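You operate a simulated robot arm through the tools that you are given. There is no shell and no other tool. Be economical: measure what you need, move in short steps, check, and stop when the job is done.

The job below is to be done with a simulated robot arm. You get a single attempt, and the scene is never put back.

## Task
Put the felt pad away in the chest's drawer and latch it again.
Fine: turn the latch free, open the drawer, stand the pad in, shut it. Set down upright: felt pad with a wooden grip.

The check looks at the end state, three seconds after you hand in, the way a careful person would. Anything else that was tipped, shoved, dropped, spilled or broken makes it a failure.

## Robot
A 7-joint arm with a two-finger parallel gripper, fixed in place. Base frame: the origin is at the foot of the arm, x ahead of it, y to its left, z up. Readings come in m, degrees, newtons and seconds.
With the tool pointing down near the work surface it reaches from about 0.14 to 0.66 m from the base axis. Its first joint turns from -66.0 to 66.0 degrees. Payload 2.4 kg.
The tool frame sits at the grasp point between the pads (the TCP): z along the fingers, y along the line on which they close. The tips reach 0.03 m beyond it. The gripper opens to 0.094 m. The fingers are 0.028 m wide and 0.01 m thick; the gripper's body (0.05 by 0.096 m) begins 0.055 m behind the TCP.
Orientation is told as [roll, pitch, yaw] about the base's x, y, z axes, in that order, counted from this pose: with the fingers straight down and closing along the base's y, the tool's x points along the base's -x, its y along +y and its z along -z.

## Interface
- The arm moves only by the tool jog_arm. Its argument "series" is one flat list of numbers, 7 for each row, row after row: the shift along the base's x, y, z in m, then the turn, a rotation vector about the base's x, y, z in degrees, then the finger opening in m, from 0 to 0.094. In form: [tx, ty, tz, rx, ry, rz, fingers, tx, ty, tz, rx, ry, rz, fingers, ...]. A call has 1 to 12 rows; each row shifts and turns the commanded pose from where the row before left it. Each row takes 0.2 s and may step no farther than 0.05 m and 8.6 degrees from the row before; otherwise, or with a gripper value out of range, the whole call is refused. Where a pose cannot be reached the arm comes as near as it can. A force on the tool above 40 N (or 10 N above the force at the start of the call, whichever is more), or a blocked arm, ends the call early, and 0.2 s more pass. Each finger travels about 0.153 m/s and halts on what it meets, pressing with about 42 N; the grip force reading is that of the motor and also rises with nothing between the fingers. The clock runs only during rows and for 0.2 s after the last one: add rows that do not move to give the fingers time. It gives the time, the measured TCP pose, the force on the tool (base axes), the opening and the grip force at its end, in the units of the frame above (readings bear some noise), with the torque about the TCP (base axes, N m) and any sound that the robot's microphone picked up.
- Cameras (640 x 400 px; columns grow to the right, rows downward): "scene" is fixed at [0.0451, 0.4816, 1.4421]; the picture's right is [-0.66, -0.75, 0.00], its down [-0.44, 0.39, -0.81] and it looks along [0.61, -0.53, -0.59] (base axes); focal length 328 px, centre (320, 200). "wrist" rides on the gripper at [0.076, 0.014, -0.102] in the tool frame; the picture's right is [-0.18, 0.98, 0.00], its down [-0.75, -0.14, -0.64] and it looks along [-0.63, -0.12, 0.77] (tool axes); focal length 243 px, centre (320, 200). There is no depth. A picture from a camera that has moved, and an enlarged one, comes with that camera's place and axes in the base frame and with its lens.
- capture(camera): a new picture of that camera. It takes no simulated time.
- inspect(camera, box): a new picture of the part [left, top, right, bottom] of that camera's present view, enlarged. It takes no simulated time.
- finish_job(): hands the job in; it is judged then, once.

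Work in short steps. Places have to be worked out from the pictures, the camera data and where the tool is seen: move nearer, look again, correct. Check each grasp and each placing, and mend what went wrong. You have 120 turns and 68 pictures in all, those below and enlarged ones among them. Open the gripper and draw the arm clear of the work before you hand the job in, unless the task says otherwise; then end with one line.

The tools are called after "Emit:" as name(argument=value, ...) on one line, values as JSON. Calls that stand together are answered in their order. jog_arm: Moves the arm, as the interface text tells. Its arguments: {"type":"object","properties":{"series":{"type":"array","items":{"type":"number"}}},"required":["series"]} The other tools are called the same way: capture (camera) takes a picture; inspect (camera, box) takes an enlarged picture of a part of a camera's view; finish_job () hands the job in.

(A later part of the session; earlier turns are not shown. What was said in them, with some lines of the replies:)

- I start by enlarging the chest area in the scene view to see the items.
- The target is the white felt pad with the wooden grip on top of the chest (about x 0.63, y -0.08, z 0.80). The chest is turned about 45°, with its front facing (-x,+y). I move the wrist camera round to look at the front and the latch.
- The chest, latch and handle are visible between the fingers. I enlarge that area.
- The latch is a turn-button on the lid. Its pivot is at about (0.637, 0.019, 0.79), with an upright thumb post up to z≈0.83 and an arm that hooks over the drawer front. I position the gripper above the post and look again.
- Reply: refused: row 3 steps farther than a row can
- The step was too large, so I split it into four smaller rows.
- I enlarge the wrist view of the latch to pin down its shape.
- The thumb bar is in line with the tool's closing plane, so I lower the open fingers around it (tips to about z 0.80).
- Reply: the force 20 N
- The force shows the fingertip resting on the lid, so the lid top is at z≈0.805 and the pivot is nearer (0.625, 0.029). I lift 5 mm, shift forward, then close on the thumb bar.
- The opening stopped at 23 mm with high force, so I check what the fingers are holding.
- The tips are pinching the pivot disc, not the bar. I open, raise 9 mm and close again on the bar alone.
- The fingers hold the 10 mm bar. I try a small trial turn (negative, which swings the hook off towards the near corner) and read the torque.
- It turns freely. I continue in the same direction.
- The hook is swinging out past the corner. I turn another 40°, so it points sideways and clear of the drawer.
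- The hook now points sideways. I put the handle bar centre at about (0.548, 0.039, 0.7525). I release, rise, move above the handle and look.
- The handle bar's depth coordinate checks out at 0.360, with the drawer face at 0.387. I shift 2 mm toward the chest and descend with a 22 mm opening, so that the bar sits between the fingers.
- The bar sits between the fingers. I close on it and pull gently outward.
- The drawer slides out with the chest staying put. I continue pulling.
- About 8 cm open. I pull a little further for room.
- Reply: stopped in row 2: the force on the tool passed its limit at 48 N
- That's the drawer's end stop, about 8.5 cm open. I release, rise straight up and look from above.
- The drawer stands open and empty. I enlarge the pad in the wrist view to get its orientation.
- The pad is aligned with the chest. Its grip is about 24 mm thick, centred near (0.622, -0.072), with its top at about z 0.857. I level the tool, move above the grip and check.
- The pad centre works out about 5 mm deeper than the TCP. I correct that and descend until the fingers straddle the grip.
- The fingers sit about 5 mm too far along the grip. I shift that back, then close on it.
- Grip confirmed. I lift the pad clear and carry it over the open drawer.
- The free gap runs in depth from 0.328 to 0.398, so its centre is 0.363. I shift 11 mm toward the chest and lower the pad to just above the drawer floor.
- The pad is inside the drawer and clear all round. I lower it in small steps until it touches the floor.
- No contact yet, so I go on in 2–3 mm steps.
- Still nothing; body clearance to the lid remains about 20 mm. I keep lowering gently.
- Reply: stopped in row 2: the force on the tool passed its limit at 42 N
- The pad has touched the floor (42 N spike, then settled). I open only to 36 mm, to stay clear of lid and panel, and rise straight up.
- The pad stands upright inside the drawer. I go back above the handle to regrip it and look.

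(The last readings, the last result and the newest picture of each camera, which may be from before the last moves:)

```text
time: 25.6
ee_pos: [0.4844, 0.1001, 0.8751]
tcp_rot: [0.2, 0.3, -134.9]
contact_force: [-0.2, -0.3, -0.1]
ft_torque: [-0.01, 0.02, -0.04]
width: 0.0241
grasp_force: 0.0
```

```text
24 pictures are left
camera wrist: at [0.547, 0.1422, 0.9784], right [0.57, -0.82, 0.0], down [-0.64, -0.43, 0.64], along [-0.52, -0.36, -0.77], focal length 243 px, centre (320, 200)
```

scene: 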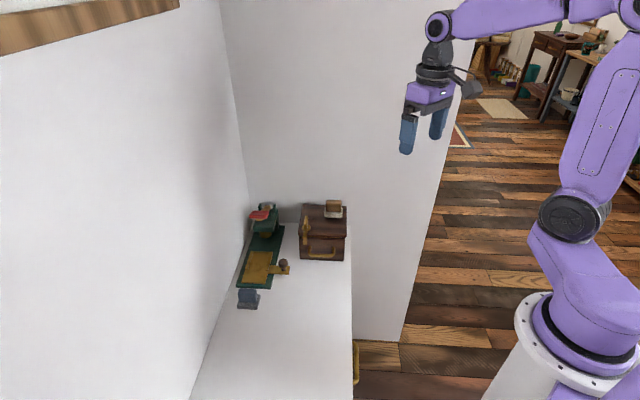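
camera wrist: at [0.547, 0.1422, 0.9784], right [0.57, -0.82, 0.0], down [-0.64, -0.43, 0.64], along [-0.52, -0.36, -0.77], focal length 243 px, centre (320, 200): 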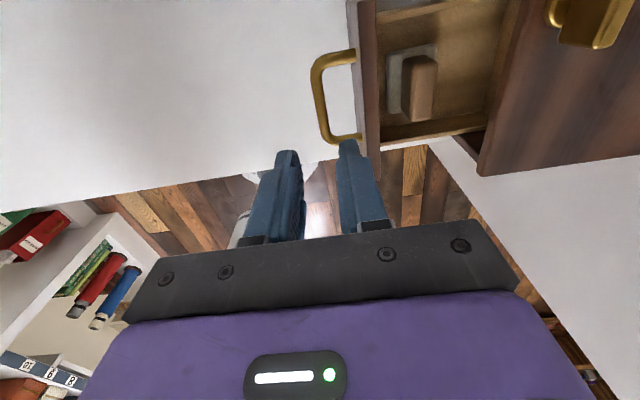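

The view matches the earlier approach, so I use the same small shift and descend onto the handle.

Emit:
jog_arm(series=[0.0016, -0.0016, -0.04, 0, 0, 0, 0.022, 0, 0, -0.035, 0, 0, 0, 0.022, 0, 0, -0.02, 0, 0, 0, 0.022, 0, 0, -0.013, 0, 0, 0, 0.022])

Emit:
capture(camera="wrist")

```text
time: 26.6
ee_pos: [0.4867, 0.0987, 0.7682]
tcp_rot: [0.2, 0.2, -134.8]
contact_force: [0.2, 0.1, 0.9]
ft_torque: [0.02, 0.0, 0.01]
width: 0.0219
grasp_force: 0.1
```

```text
23 pictures are left
camera wrist: at [0.5494, 0.1417, 0.8697], right [0.57, -0.82, 0.0], down [-0.64, -0.43, 0.64], along [-0.52, -0.36, -0.77], focal length 243 px, centre (320, 200)
```

wrist: 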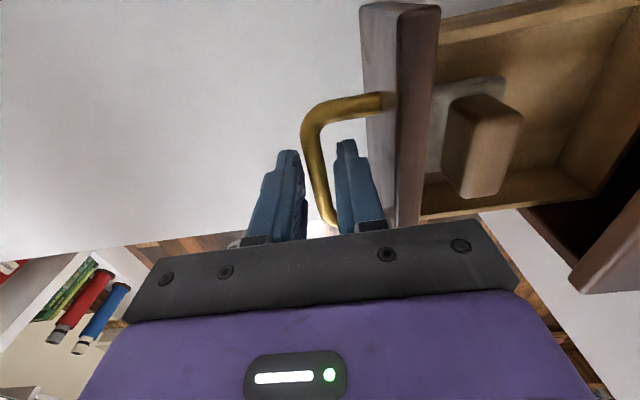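

The handle is between the fingers. I close on it and push the drawer in slowly.

Emit:
jog_arm(series=[0, 0, 0, 0, 0, 0, 0.0, 0, 0, 0, 0, 0, 0, 0.0, 0.005, -0.005, 0, 0, 0, 0, 0.0, 0.008, -0.008, 0, 0, 0, 0, 0.0, 0.008, -0.008, 0, 0, 0, 0, 0.0, 0.008, -0.008, 0, 0, 0, 0, 0.0])

Emit:
inspect(camera="scene", box=[270, 190, 370, 290])

```text
time: 28.0
ee_pos: [0.5139, 0.0704, 0.7674]
tcp_rot: [0.2, 0.4, -134.9]
contact_force: [0.2, 1.9, 9.5]
ft_torque: [-0.01, 0.02, -1.29]
width: 0.0098
grasp_force: 43.6
```

```text
4.00 times, centred on (320, 240) of scene
camera zoom: at [0.0449, 0.4816, 1.4421], right [-0.66, -0.75, 0.0], down [-0.44, 0.39, -0.81], along [0.61, -0.53, -0.59], focal length 1310 px, centre (320, 40)
```

zoom: 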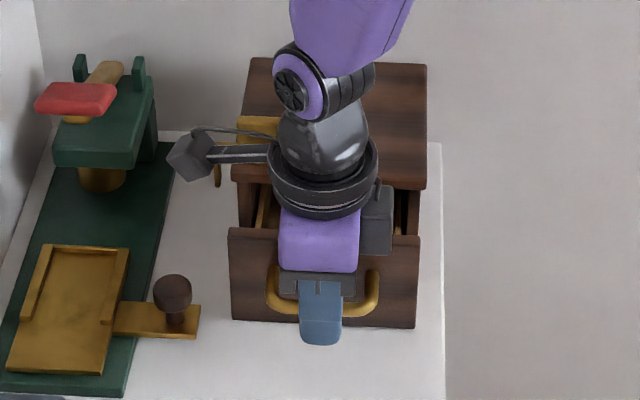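

It slides smoothly. About 45 mm remains and I keep going.

Emit:
jog_arm(series=[0.008, -0.008, 0, 0, 0, 0, 0.0, 0.008, -0.008, 0, 0, 0, 0, 0.0, 0.007, -0.007, 0, 0, 0, 0, 0.0, 0.005, -0.005, 0, 0, 0, 0, 0.0])

Emit:
inspect(camera="scene", box=[270, 190, 370, 290])

```text
time: 29.0
ee_pos: [0.5432, 0.0406, 0.7688]
tcp_rot: [0.3, 0.2, -134.7]
contact_force: [4.7, 5.1, 9.0]
ft_torque: [-0.06, 0.13, -1.16]
width: 0.0099
grasp_force: 43.1
```

```text
4.00 times, centred on (320, 240) of scene
camera zoom: at [0.045, 0.4817, 1.442], right [-0.66, -0.75, 0.0], down [-0.44, 0.39, -0.81], along [0.61, -0.53, -0.59], focal length 1310 px, centre (320, 40)
```

zoom: 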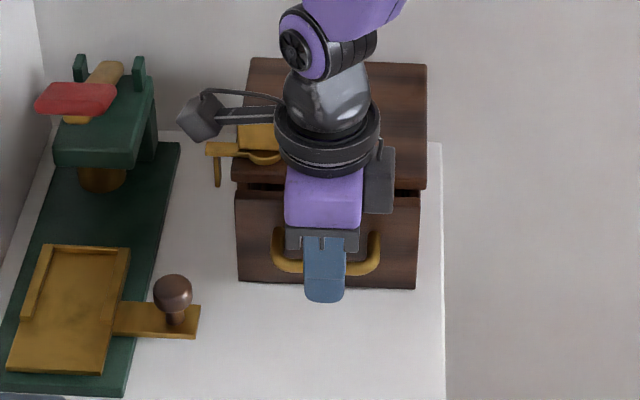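

Nearly shut. I push the last few millimetres in 2 mm steps until it seats.

Emit:
jog_arm(series=[0.0015, -0.0015, 0, 0, 0, 0, 0.0, 0.0015, -0.0015, 0, 0, 0, 0, 0.0, 0.001, -0.001, 0, 0, 0, 0, 0.0])

Emit:
inspect(camera="scene", box=[280, 200, 360, 270])

```text
time: 29.8
ee_pos: [0.5467, 0.0385, 0.7679]
tcp_rot: [0.1, 0.2, -134.9]
contact_force: [0.1, 9.1, 11.5]
ft_torque: [0.61, -0.68, -1.26]
width: 0.0098
grasp_force: 43.8
```

```text
5.71 times, centred on (320, 235) of scene
camera zoom: at [0.0448, 0.4817, 1.442], right [-0.66, -0.75, 0.0], down [-0.44, 0.39, -0.81], along [0.61, -0.53, -0.59], focal length 1872 px, centre (320, 0)
```

zoom: 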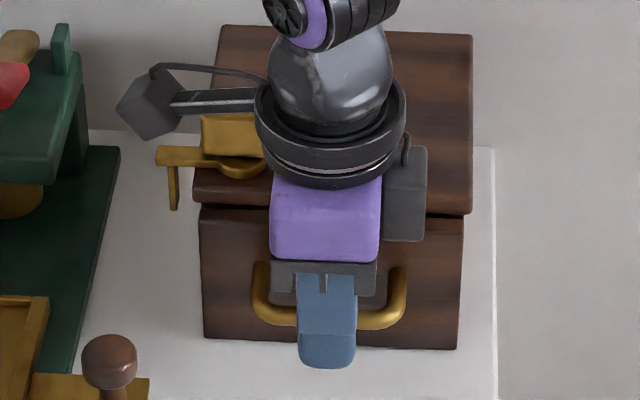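

Resistance is beginning. I give it one more small push to make sure it is home.

Emit:
jog_arm(series=[0.0012, -0.0012, 0, 0, 0, 0, 0.0, 0.001, -0.001, 0, 0, 0, 0, 0.0])

```text
time: 30.5
ee_pos: [0.5464, 0.0391, 0.7678]
tcp_rot: [-0.2, 0.0, -135.0]
contact_force: [-5.6, 4.3, 11.4]
ft_torque: [-0.05, 0.06, -1.28]
width: 0.0098
grasp_force: 43.4
stopped in row 2: the force on the tool passed its limit at 41 N (the readings are from after the stop); the commanded pose is now the measured one
```

Seated firmly at the original position. I release, rise, and move back above the latch's thumb bar.

Emit:
jog_arm(series=[0, 0, 0, 0, 0, 0, 0.022, 0, 0, 0, 0, 0, 0, 0.022, 0, 0, 0.045, 0, 0, 0, 0.022, 0, 0, 0.045, 0, 0, 0, 0.022, 0, 0, 0.045, 0, 0, 0, 0.03, 0.04, -0.005, 0, 0, 0, 0, 0.03, 0.0395, -0.005, 0, 0, 0, 1.5, 0.03])

Emit:
capture(camera="wrist")

Emit:
inspect(camera="scene", box=[280, 190, 360, 270])

```text
time: 32.1
ee_pos: [0.6271, 0.0285, 0.9024]
tcp_rot: [-0.1, 0.1, -133.2]
contact_force: [-1.2, -0.1, -0.5]
ft_torque: [0.0, 0.01, -0.03]
width: 0.0299
grasp_force: 0.0
```

```text
19 pictures are left
camera wrist: at [0.6891, 0.0725, 1.004], right [0.59, -0.81, 0.0], down [-0.62, -0.45, 0.64], along [-0.52, -0.38, -0.77], focal length 243 px, centre (320, 200)
```

wrist: 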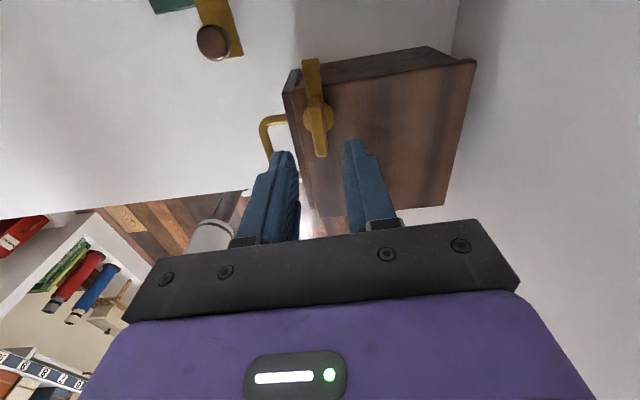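

```text
5.00 times, centred on (320, 230) of scene
camera zoom: at [0.045, 0.4816, 1.4421], right [-0.66, -0.75, 0.0], down [-0.44, 0.39, -0.81], along [0.61, -0.53, -0.59], focal length 1638 px, centre (320, 50)
```

zoom: 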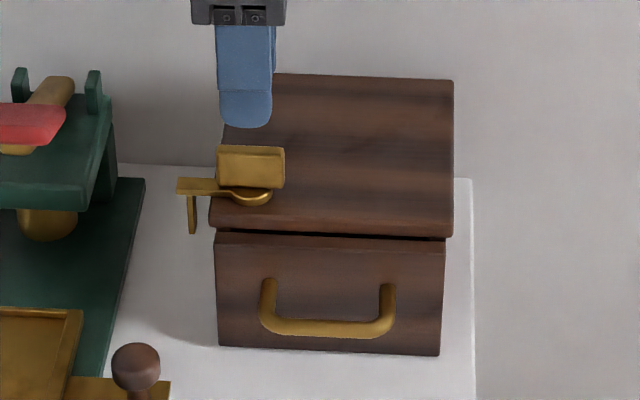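

The drawer front is flush as at the start, and the thumb bar is centred under the fingers. I descend to the earlier grip height and close.

Emit:
jog_arm(series=[-0.001, 0.0, -0.03, 0, 0, 0, 0.03, 0, 0, -0.023, 0, 0, 0, 0.03, 0, 0, 0, 0, 0, 0, 0.0, 0, 0, 0, 0, 0, 0, 0.0])

Emit:
inspect(camera="scene", box=[280, 190, 360, 270])

```text
time: 33.1
ee_pos: [0.625, 0.0277, 0.8497]
tcp_rot: [-0.2, -0.1, -133.1]
contact_force: [-11.0, 0.6, 8.1]
ft_torque: [-0.5, 0.31, -0.04]
width: 0.0099
grasp_force: 43.7
```

```text
5.00 times, centred on (320, 230) of scene
camera zoom: at [0.0446, 0.4816, 1.4421], right [-0.66, -0.75, 0.0], down [-0.44, 0.39, -0.81], along [0.61, -0.53, -0.59], focal length 1638 px, centre (320, 50)
```

zoom: 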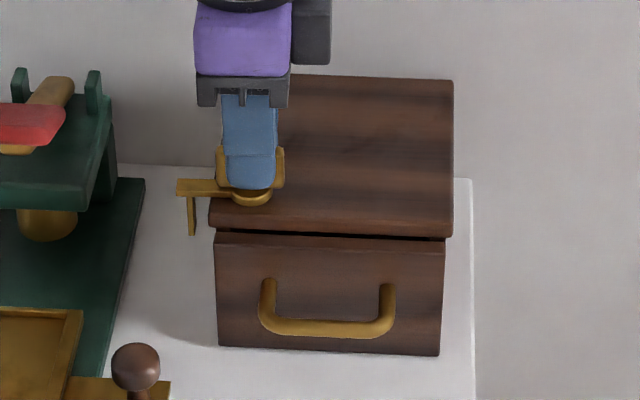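

The bar is gripped (10 mm). I turn it back in the positive direction, half the way first.

Emit:
jog_arm(series=[-0.001, 0, 0, 0, 0, 8, 0.0, 0, 0, 0, 0, 0, 8, 0.0, 0, 0, 0, 0, 0, 8, 0.0, 0, 0, 0, 0, 0, 8, 0.0, 0, 0, 0, 0, 0, 8, 0.0, 0, 0, 0, 0, 0, 8, 0.0])

```text
time: 34.5
ee_pos: [0.624, 0.0283, 0.8498]
tcp_rot: [0.0, 0.0, -85.1]
contact_force: [9.4, -3.6, -1.7]
ft_torque: [0.85, 0.07, -0.01]
width: 0.0096
grasp_force: 43.6
```

It turns easily. I finish the turn back to the original -45° heading.

Emit:
jog_arm(series=[0.001, 0, 0, 0, 0, 8, 0.0, 0, 0, 0, 0, 0, 8, 0.0, 0, 0, 0, 0, 0, 8, 0.0, 0, 0, 0, 0, 0, 8, 0.0, 0, 0, 0, 0, 0, 8, 0.0])

Emit:
inspect(camera="scene", box=[280, 190, 360, 270])

```text
time: 35.7
ee_pos: [0.627, 0.0287, 0.8492]
tcp_rot: [0.0, -0.2, -45.1]
contact_force: [14.6, -3.8, 0.5]
ft_torque: [0.79, 0.48, -0.01]
width: 0.01
grasp_force: 44.1
```

```text
5.00 times, centred on (320, 230) of scene
camera zoom: at [0.0454, 0.4814, 1.4421], right [-0.66, -0.75, 0.0], down [-0.44, 0.39, -0.81], along [0.61, -0.53, -0.59], focal length 1638 px, centre (320, 50)
```

zoom: 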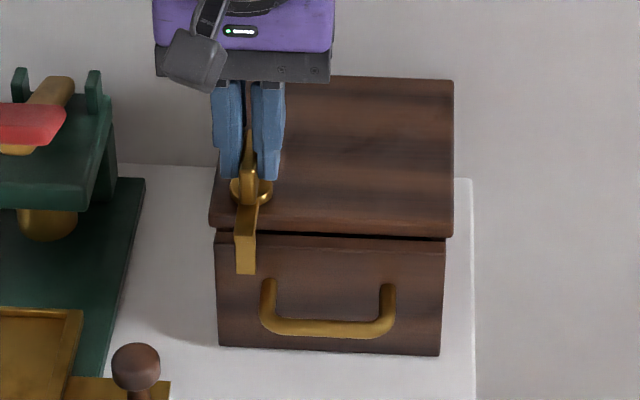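

The hook hangs over the drawer front as it did at first. I open, rise and draw back clear.

Emit:
jog_arm(series=[0, 0, 0, 0, 0, 0, 0.03, 0, 0, 0, 0, 0, 0, 0.04, 0, 0, 0.045, 0, 0, 0, 0.05, 0, 0, 0.045, 0, 0, 0, 0.06, -0.02, 0.02, 0.035, 0, 0, 0, 0.09, -0.03, 0.03, 0.02, 0, 0, 0, 0.09, -0.03, 0.03, 0.02, 0, 0, 0, 0.09])

Emit:
capture(camera="wrist")

Emit:
inspect(camera="scene", box=[220, 180, 380, 320])

Emit:
inspect(camera="scene", box=[285, 200, 355, 270])

```text
time: 37.3
ee_pos: [0.5457, 0.108, 1.015]
tcp_rot: [-0.2, 0.0, -45.3]
contact_force: [0.2, -0.3, -0.4]
ft_torque: [-0.01, 0.01, -0.02]
width: 0.0901
grasp_force: 0.0
```

```text
15 pictures are left
camera wrist: at [0.5017, 0.1713, 1.117], right [0.83, 0.56, 0.0], down [0.43, -0.63, 0.64], along [0.36, -0.53, -0.77], focal length 243 px, centre (320, 200)
```

wrist: 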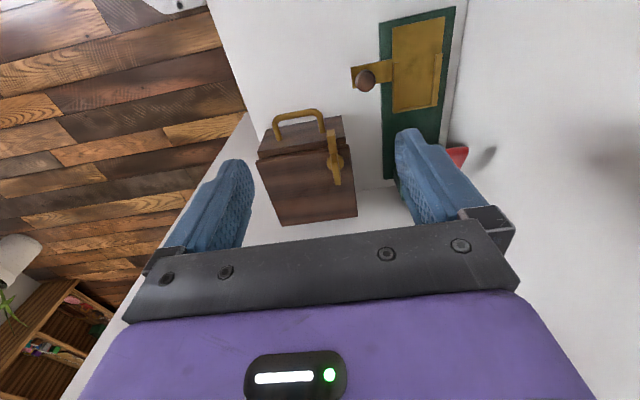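

```text
2.86 times, centred on (300, 250) of scene
camera zoom: at [0.0451, 0.4815, 1.4421], right [-0.66, -0.75, 0.0], down [-0.44, 0.39, -0.81], along [0.61, -0.53, -0.59], focal length 936 px, centre (377, 57)
```

zoom: 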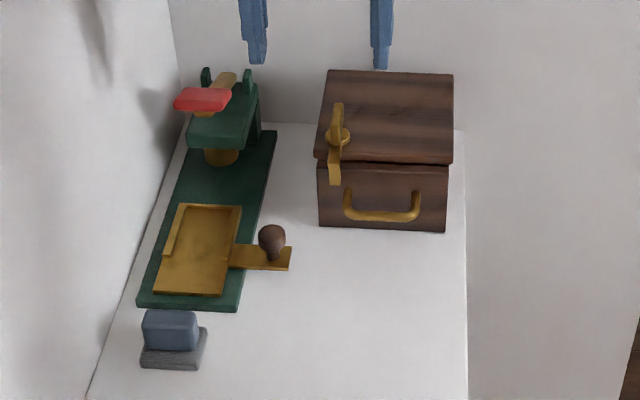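

```text
5.71 times, centred on (320, 235) of scene
camera zoom: at [0.0451, 0.4815, 1.4421], right [-0.66, -0.75, 0.0], down [-0.44, 0.39, -0.81], along [0.61, -0.53, -0.59], focal length 1872 px, centre (320, 0)
```

zoom: 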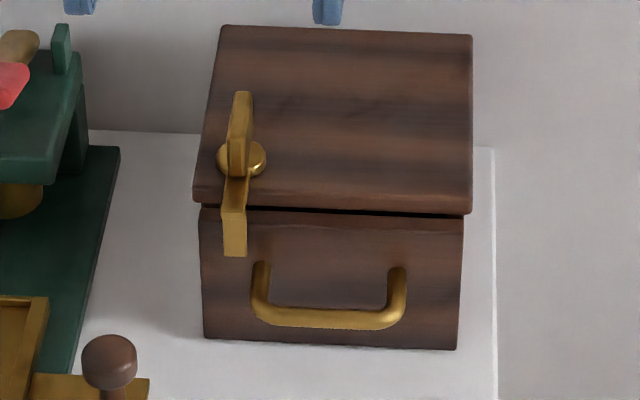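

Chest, drawer and latch look as at the start, nothing else has moved, and the arm is clear. I hand in.

Emit:
finish_job()

```text
The job is handed in.
```

The felt pad was set upright in the chest's drawer, then the drawer was shut, the latch turned back over its front, and the job handed in.
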